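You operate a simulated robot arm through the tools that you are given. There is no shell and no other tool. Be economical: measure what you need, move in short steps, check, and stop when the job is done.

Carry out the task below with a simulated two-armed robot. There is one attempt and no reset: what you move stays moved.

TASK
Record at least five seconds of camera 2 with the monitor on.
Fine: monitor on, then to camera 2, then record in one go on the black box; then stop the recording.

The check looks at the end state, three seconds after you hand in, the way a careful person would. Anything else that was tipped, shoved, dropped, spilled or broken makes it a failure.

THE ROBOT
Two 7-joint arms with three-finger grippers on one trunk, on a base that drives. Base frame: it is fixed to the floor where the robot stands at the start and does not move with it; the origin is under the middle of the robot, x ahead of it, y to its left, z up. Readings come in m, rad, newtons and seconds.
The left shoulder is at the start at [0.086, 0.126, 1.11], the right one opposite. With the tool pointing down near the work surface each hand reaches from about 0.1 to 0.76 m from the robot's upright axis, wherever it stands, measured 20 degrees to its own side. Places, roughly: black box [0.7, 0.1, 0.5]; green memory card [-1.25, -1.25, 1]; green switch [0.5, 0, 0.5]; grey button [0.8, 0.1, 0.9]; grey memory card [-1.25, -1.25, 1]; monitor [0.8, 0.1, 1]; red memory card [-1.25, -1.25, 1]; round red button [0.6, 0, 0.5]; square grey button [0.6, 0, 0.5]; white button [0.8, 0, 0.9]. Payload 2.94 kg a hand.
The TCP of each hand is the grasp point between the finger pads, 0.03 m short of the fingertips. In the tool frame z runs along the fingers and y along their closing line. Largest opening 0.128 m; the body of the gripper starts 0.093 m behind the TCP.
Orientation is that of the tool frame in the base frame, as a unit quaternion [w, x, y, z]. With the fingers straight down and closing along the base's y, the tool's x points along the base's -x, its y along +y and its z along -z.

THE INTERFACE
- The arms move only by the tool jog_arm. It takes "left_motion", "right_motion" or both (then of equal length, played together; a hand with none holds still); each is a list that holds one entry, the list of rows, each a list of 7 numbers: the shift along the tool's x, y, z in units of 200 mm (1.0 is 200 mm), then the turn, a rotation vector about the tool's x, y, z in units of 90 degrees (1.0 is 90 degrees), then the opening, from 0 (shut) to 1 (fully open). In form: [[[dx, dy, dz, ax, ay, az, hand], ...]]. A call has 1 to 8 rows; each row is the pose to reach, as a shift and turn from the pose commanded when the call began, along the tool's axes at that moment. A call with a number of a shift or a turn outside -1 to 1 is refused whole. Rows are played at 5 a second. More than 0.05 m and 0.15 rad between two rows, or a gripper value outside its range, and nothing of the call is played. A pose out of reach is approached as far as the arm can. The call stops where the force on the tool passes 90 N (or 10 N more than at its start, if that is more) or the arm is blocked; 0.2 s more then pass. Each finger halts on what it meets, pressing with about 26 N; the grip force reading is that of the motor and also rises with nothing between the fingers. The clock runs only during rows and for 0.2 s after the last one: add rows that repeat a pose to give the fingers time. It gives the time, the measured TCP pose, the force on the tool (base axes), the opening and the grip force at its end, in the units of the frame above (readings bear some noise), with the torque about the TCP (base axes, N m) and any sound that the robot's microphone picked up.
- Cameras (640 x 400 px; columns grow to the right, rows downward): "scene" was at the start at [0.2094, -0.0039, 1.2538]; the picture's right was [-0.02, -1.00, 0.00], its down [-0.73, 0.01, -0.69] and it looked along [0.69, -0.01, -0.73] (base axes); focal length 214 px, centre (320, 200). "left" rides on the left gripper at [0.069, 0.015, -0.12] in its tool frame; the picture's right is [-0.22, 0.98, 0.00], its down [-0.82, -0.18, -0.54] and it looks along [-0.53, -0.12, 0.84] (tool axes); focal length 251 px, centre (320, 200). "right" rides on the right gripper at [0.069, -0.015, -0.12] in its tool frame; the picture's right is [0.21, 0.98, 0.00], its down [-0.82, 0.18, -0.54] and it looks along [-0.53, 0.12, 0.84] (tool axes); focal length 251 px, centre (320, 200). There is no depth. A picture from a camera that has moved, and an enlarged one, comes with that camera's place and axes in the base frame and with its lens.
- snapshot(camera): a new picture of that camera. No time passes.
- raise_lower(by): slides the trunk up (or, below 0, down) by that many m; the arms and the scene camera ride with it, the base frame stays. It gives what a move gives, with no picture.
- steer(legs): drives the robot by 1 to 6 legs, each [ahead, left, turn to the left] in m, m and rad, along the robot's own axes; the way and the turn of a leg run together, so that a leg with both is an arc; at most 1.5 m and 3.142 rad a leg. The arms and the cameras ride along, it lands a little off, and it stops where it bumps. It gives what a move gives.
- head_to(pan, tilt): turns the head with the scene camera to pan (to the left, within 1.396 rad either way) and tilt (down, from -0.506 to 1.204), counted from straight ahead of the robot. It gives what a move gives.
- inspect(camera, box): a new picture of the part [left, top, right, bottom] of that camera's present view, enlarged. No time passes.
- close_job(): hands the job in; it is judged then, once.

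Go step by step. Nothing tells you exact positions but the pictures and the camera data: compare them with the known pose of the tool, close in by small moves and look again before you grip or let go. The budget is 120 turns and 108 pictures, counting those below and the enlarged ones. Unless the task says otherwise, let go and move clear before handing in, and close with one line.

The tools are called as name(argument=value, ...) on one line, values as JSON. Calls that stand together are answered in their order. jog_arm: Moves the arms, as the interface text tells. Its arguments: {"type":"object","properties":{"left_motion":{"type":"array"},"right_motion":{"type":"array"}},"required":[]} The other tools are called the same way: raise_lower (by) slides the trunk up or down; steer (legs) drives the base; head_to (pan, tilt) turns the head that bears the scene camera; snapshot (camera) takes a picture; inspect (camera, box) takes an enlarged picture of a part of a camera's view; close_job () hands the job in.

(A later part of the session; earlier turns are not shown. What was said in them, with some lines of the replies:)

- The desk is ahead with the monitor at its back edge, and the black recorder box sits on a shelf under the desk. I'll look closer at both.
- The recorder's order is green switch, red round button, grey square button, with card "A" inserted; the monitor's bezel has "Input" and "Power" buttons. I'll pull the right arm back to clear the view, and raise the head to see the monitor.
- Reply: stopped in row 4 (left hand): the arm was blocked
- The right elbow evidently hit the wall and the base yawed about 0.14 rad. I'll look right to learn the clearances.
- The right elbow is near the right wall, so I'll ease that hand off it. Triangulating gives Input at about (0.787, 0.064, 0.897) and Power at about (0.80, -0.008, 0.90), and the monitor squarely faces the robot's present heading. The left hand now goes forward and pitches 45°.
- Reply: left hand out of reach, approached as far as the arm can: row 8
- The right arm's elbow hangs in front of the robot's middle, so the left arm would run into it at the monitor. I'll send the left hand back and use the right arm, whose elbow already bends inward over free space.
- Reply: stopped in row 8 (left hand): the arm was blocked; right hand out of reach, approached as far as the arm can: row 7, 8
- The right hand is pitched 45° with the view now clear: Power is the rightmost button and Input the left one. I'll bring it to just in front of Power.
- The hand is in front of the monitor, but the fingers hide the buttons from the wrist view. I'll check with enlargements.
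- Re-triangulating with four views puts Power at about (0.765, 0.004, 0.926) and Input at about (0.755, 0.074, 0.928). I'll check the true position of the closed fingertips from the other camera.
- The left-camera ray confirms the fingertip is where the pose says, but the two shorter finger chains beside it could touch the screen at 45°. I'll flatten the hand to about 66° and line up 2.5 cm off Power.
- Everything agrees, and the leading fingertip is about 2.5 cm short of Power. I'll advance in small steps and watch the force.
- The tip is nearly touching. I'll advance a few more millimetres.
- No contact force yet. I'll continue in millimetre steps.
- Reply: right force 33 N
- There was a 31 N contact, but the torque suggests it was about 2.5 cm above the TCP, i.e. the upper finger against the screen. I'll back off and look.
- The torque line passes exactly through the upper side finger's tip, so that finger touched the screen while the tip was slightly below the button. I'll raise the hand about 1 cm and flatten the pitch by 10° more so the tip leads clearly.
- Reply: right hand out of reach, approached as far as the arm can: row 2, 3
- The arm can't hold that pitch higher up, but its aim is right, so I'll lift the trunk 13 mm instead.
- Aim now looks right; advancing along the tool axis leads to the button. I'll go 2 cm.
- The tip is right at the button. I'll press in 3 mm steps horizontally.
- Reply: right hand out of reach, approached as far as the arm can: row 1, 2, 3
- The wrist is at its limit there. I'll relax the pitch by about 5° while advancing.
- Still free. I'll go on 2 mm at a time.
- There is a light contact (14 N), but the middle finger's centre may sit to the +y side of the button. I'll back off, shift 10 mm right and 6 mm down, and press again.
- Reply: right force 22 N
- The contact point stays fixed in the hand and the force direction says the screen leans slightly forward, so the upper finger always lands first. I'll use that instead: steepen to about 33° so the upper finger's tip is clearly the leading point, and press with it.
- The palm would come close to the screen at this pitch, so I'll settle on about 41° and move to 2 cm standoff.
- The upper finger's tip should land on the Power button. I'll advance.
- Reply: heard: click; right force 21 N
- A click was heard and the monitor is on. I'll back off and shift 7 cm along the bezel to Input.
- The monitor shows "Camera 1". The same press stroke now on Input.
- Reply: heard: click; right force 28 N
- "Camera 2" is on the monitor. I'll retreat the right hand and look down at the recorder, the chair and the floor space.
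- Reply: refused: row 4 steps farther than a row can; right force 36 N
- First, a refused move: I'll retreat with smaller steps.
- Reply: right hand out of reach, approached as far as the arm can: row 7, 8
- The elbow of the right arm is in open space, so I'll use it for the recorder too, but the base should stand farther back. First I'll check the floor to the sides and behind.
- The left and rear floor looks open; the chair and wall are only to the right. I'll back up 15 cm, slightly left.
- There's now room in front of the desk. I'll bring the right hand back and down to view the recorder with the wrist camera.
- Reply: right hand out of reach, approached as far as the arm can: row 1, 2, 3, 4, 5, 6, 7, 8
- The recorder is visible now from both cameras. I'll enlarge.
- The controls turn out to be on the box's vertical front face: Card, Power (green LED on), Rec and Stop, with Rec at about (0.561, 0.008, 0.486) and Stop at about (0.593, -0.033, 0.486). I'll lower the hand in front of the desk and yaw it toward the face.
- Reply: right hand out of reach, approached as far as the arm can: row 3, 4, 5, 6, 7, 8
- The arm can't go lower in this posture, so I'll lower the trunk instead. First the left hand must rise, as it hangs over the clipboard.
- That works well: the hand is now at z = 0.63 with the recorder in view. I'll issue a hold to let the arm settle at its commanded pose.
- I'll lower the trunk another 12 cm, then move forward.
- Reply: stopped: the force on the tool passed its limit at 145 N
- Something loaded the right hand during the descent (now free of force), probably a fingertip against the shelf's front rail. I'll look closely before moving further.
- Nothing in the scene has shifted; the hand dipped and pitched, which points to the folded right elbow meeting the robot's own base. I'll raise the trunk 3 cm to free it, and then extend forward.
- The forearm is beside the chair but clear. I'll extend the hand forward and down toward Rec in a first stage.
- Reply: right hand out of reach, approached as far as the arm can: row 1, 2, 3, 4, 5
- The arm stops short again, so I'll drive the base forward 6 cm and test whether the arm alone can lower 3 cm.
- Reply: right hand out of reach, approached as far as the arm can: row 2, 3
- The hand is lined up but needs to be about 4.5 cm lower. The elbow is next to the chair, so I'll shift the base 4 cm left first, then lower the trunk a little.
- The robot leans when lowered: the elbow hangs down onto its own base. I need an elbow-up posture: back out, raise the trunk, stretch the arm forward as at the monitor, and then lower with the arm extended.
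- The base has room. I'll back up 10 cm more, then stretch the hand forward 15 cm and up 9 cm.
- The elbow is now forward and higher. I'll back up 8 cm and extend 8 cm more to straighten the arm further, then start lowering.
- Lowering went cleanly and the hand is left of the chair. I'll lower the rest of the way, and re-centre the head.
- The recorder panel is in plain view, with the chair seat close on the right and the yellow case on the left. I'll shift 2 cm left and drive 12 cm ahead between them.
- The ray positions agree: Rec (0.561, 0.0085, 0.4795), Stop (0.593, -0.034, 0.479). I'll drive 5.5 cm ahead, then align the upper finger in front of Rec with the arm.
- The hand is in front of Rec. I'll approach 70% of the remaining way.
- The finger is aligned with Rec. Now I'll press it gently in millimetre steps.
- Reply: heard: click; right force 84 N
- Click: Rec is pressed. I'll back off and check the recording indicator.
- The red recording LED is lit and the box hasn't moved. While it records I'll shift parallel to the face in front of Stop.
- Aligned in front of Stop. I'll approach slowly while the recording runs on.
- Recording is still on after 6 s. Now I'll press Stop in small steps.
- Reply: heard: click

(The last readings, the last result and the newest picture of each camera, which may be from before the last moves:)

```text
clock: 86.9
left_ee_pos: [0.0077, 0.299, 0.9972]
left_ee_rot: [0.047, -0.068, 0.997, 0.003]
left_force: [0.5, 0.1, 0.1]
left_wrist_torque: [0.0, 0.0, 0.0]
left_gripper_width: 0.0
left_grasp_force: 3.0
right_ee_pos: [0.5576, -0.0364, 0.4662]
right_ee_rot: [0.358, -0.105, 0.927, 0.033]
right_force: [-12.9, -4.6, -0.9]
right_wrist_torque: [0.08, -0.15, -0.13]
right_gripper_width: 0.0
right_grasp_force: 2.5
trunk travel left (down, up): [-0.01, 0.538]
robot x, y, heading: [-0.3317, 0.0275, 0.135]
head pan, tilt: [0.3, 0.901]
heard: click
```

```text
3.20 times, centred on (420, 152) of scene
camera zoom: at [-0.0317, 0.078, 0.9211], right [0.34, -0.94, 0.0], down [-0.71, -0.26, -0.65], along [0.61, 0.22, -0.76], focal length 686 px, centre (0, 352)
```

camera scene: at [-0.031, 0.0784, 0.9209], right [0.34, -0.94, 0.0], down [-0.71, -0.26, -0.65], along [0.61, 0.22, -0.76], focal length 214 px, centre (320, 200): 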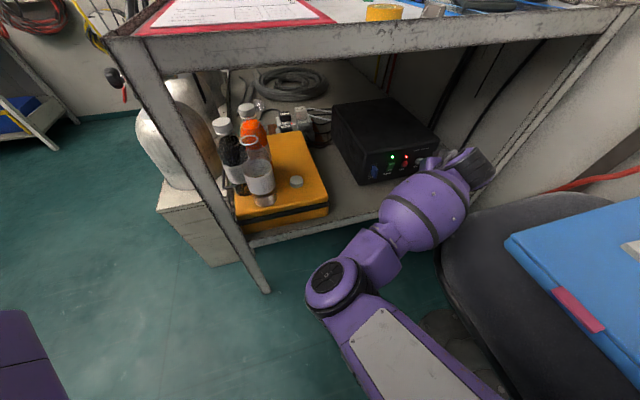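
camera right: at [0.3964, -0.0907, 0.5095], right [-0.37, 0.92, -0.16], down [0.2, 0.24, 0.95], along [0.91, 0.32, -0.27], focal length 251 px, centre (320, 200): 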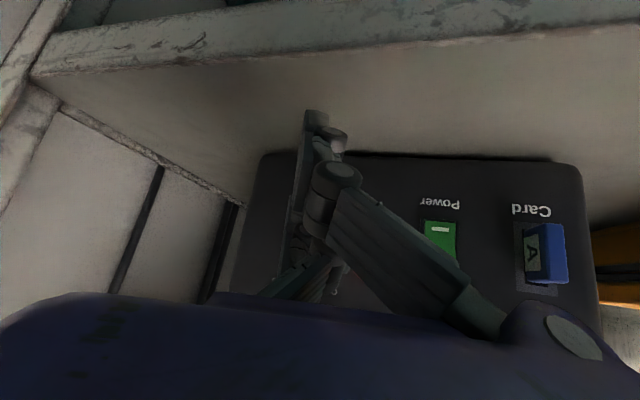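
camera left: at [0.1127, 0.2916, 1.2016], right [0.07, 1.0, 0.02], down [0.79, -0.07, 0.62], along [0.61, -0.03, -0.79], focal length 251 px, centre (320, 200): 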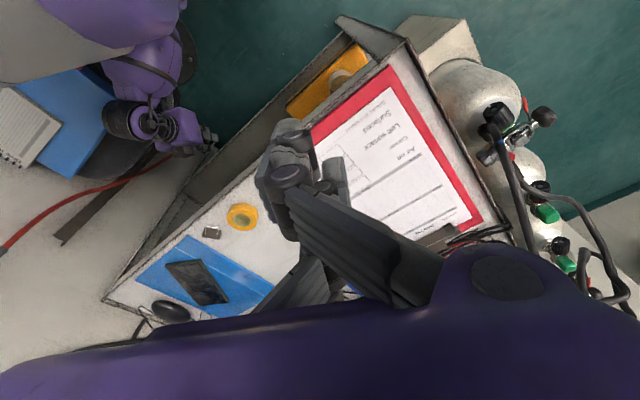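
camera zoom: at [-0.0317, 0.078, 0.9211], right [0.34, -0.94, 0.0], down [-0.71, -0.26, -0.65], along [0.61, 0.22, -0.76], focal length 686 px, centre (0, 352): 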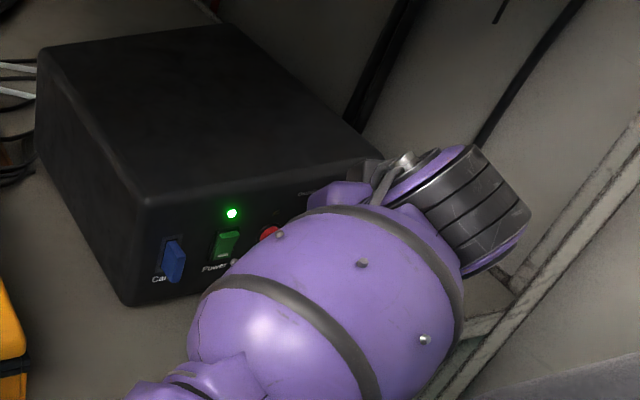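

Click, and the red LED is out, so the recording has stopped. I'll retreat along the same path, and then drive back.

jog_arm(right_motion=[[[0.05, -0.009, -0.045, 0, 0, 0, 0], [0.1, -0.016, -0.09, 0, 0, 0, 0], [0.152, -0.024, -0.136, 0, 0, 0, 0], [0.178, 0.057, -0.161, 0, 0, 0, 0], [0.204, 0.138, -0.186, 0, 0, 0, 0], [0.23, 0.219, -0.212, 0, 0, 0, 0], [0.23, 0.3, -0.23, 0, 0, 0, 0], [0.23, 0.3, -0.23, 0, 0, 0, 0]]])

steer(legs=[[-0.18, 0.0, 0.0]])

snapshot(camera="scene")

snapshot(camera="right")

```text
clock: 88.7
left_ee_pos: [0.0088, 0.2992, 0.9968]
left_ee_rot: [0.046, -0.068, 0.997, 0.003]
left_force: [0.3, 0.0, -0.5]
left_wrist_torque: [0.0, 0.02, 0.0]
left_gripper_width: 0.0
left_grasp_force: 2.9
right_ee_pos: [0.4839, 0.0092, 0.467]
right_ee_rot: [0.357, -0.106, 0.927, 0.033]
right_force: [-0.1, -0.4, -1.0]
right_wrist_torque: [-0.01, 0.0, -0.02]
right_gripper_width: 0.0
right_grasp_force: 2.6
trunk travel left (down, up): [-0.01, 0.538]
robot x, y, heading: [-0.3339, 0.0263, 0.129]
head pan, tilt: [0.3, 0.901]
```

```text
clock: 90.2
left_ee_pos: [-0.1748, 0.2763, 0.997]
left_ee_rot: [0.048, -0.067, 0.997, 0.002]
left_force: [-0.7, -0.2, -0.2]
left_wrist_torque: [-0.03, 0.02, -0.03]
left_gripper_width: 0.0
left_grasp_force: 2.9
right_ee_pos: [0.2986, -0.0117, 0.4697]
right_ee_rot: [0.357, -0.106, 0.927, 0.034]
right_force: [-42.0, 38.4, 15.4]
right_wrist_torque: [-3.24, -1.04, -6.48]
right_gripper_width: 0.0
right_grasp_force: 3.4
trunk travel left (down, up): [-0.01, 0.538]
robot x, y, heading: [-0.5162, 0.001, 0.136]
head pan, tilt: [0.3, 0.901]
```

```text
13 pictures are left
camera scene: at [-0.2159, 0.0559, 0.9218], right [0.34, -0.94, 0.0], down [-0.71, -0.26, -0.65], along [0.61, 0.22, -0.76], focal length 214 px, centre (320, 200)
```

scene: 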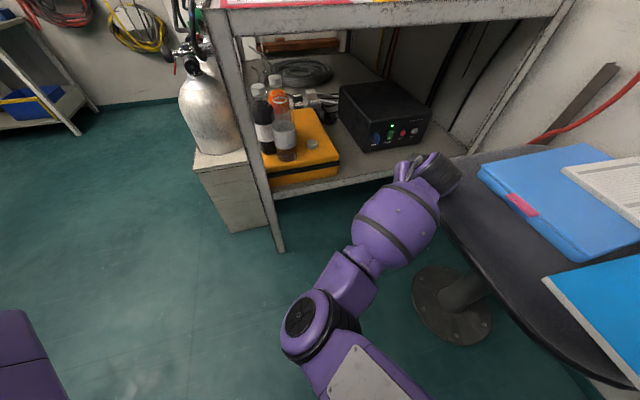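

```text
12 pictures are left
camera right: at [0.1738, -0.0556, 0.5125], right [-0.37, 0.92, -0.16], down [0.2, 0.24, 0.95], along [0.91, 0.32, -0.27], focal length 251 px, centre (320, 200)
```

right: 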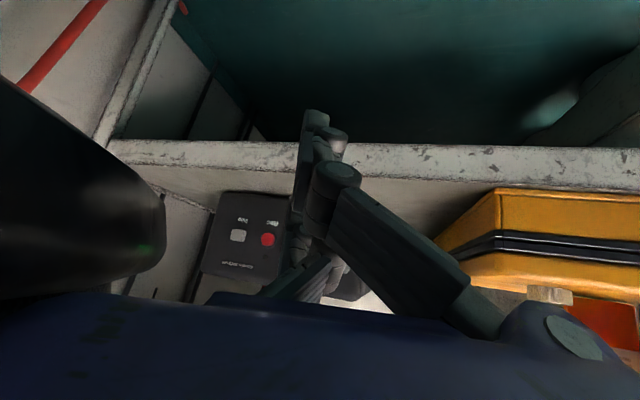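

The hand is now touching the chair seat on its right, so I'll move left off it at once.

steer(legs=[[0.0, 0.06, 0.0]])

snapshot(camera="scene")

```text
clock: 91.4
left_ee_pos: [-0.1813, 0.3337, 0.9963]
left_ee_rot: [0.046, -0.068, 0.997, 0.003]
left_force: [-0.4, 0.0, -0.2]
left_wrist_torque: [-0.01, -0.01, 0.04]
left_gripper_width: 0.0
left_grasp_force: 3.3
right_ee_pos: [0.2923, 0.0458, 0.4679]
right_ee_rot: [0.357, -0.106, 0.928, 0.036]
right_force: [-0.7, 0.2, -0.1]
right_wrist_torque: [-0.02, 0.01, 0.01]
right_gripper_width: 0.0
right_grasp_force: 3.3
trunk travel left (down, up): [-0.01, 0.538]
robot x, y, heading: [-0.521, 0.0561, 0.135]
head pan, tilt: [0.3, 0.901]
```

```text
11 pictures are left
camera scene: at [-0.2208, 0.1131, 0.9208], right [0.34, -0.94, 0.0], down [-0.71, -0.26, -0.65], along [0.61, 0.22, -0.76], focal length 214 px, centre (320, 200)
```

scene: 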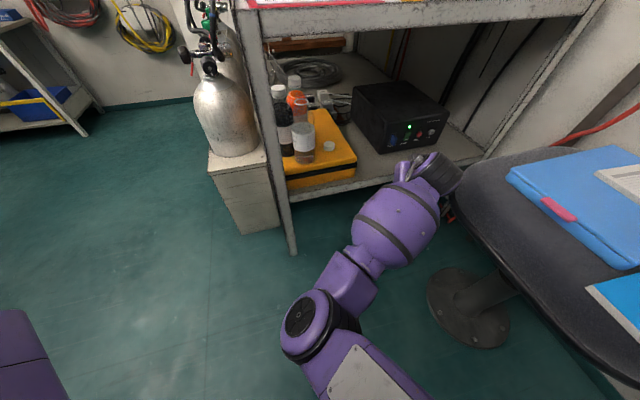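

Contact is released, and the folder corner computes to the same place as before, so the chair hasn't moved. I'll back off more and do a last check of everything.

steer(legs=[[-0.15, 0.05, 0.0]])

head_to(pan=0.0, tilt=0.35)

snapshot(camera="scene")

inspect(camera="right", box=[150, 100, 400, 300])

```text
clock: 92.8
left_ee_pos: [-0.3335, 0.3618, 0.9969]
left_ee_rot: [0.046, -0.067, 0.997, 0.003]
left_force: [0.3, -0.2, -1.1]
left_wrist_torque: [0.02, -0.03, -0.01]
left_gripper_width: 0.0
left_grasp_force: 2.8
right_ee_pos: [0.1398, 0.0743, 0.4666]
right_ee_rot: [0.357, -0.105, 0.928, 0.035]
right_force: [-0.9, -0.5, -0.6]
right_wrist_torque: [0.0, -0.04, -0.04]
right_gripper_width: 0.0001
right_grasp_force: 3.4
trunk travel left (down, up): [-0.01, 0.538]
robot x, y, heading: [-0.6736, 0.0878, 0.134]
head pan, tilt: [0.3, 0.901]
```

```text
clock: 93.8
left_ee_pos: [-0.3322, 0.3625, 0.9982]
left_ee_rot: [0.046, -0.067, 0.997, 0.004]
left_force: [-0.1, -0.6, 0.0]
left_wrist_torque: [0.0, 0.01, -0.01]
left_gripper_width: 0.0
left_grasp_force: 3.2
right_ee_pos: [0.1396, 0.0733, 0.4675]
right_ee_rot: [0.357, -0.105, 0.927, 0.035]
right_force: [0.0, 0.0, 0.9]
right_wrist_torque: [0.02, -0.02, 0.02]
right_gripper_width: 0.0
right_grasp_force: 3.3
trunk travel left (down, up): [-0.01, 0.538]
robot x, y, heading: [-0.675, 0.0858, 0.134]
head pan, tilt: [0.0, 0.351]
```

```text
10 pictures are left
camera scene: at [-0.3536, 0.1272, 0.9654], right [0.13, -0.99, 0.0], down [-0.34, -0.05, -0.94], along [0.93, 0.12, -0.34], focal length 214 px, centre (320, 200)
```

scene: 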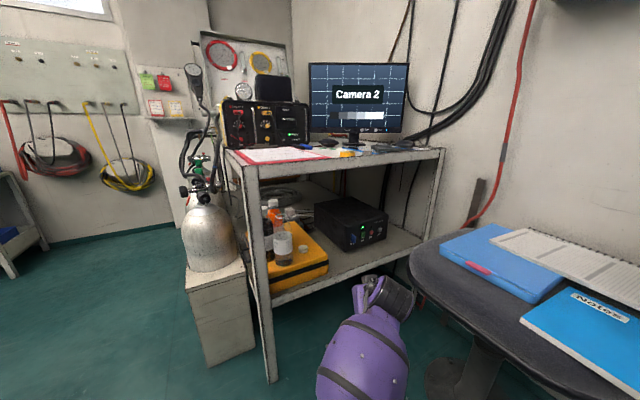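

```text
2.00 times, centred on (275, 200) of right
camera zoom: at [0.0154, 0.0302, 0.51], right [-0.37, 0.92, -0.15], down [0.2, 0.24, 0.95], along [0.91, 0.32, -0.27], focal length 503 px, centre (410, 200)
```

zoom: 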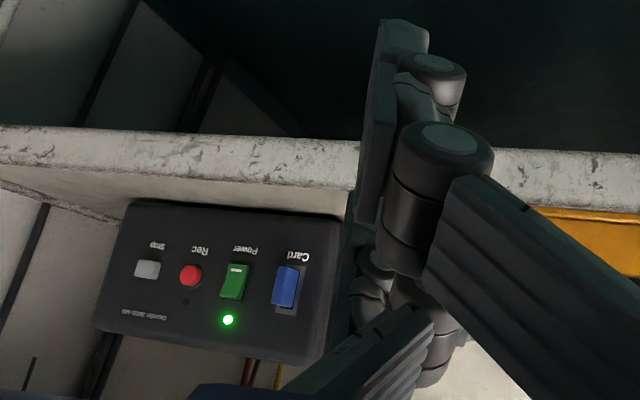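

The monitor is on and shows Camera 2. The recorder is powered with its red LED off after about 7 s of recording, nothing looks out of place, and both hands are clear, so I'm handing in.

close_job()

```text
The job is handed in.
```

I turned the monitor on and switched it to Camera 2. The black box then recorded for about 7 seconds in one go, and I stopped it. The robot's elbow met the wall and a hand briefly pressed the chair on the way; pictures afterwards showed nothing out of place.
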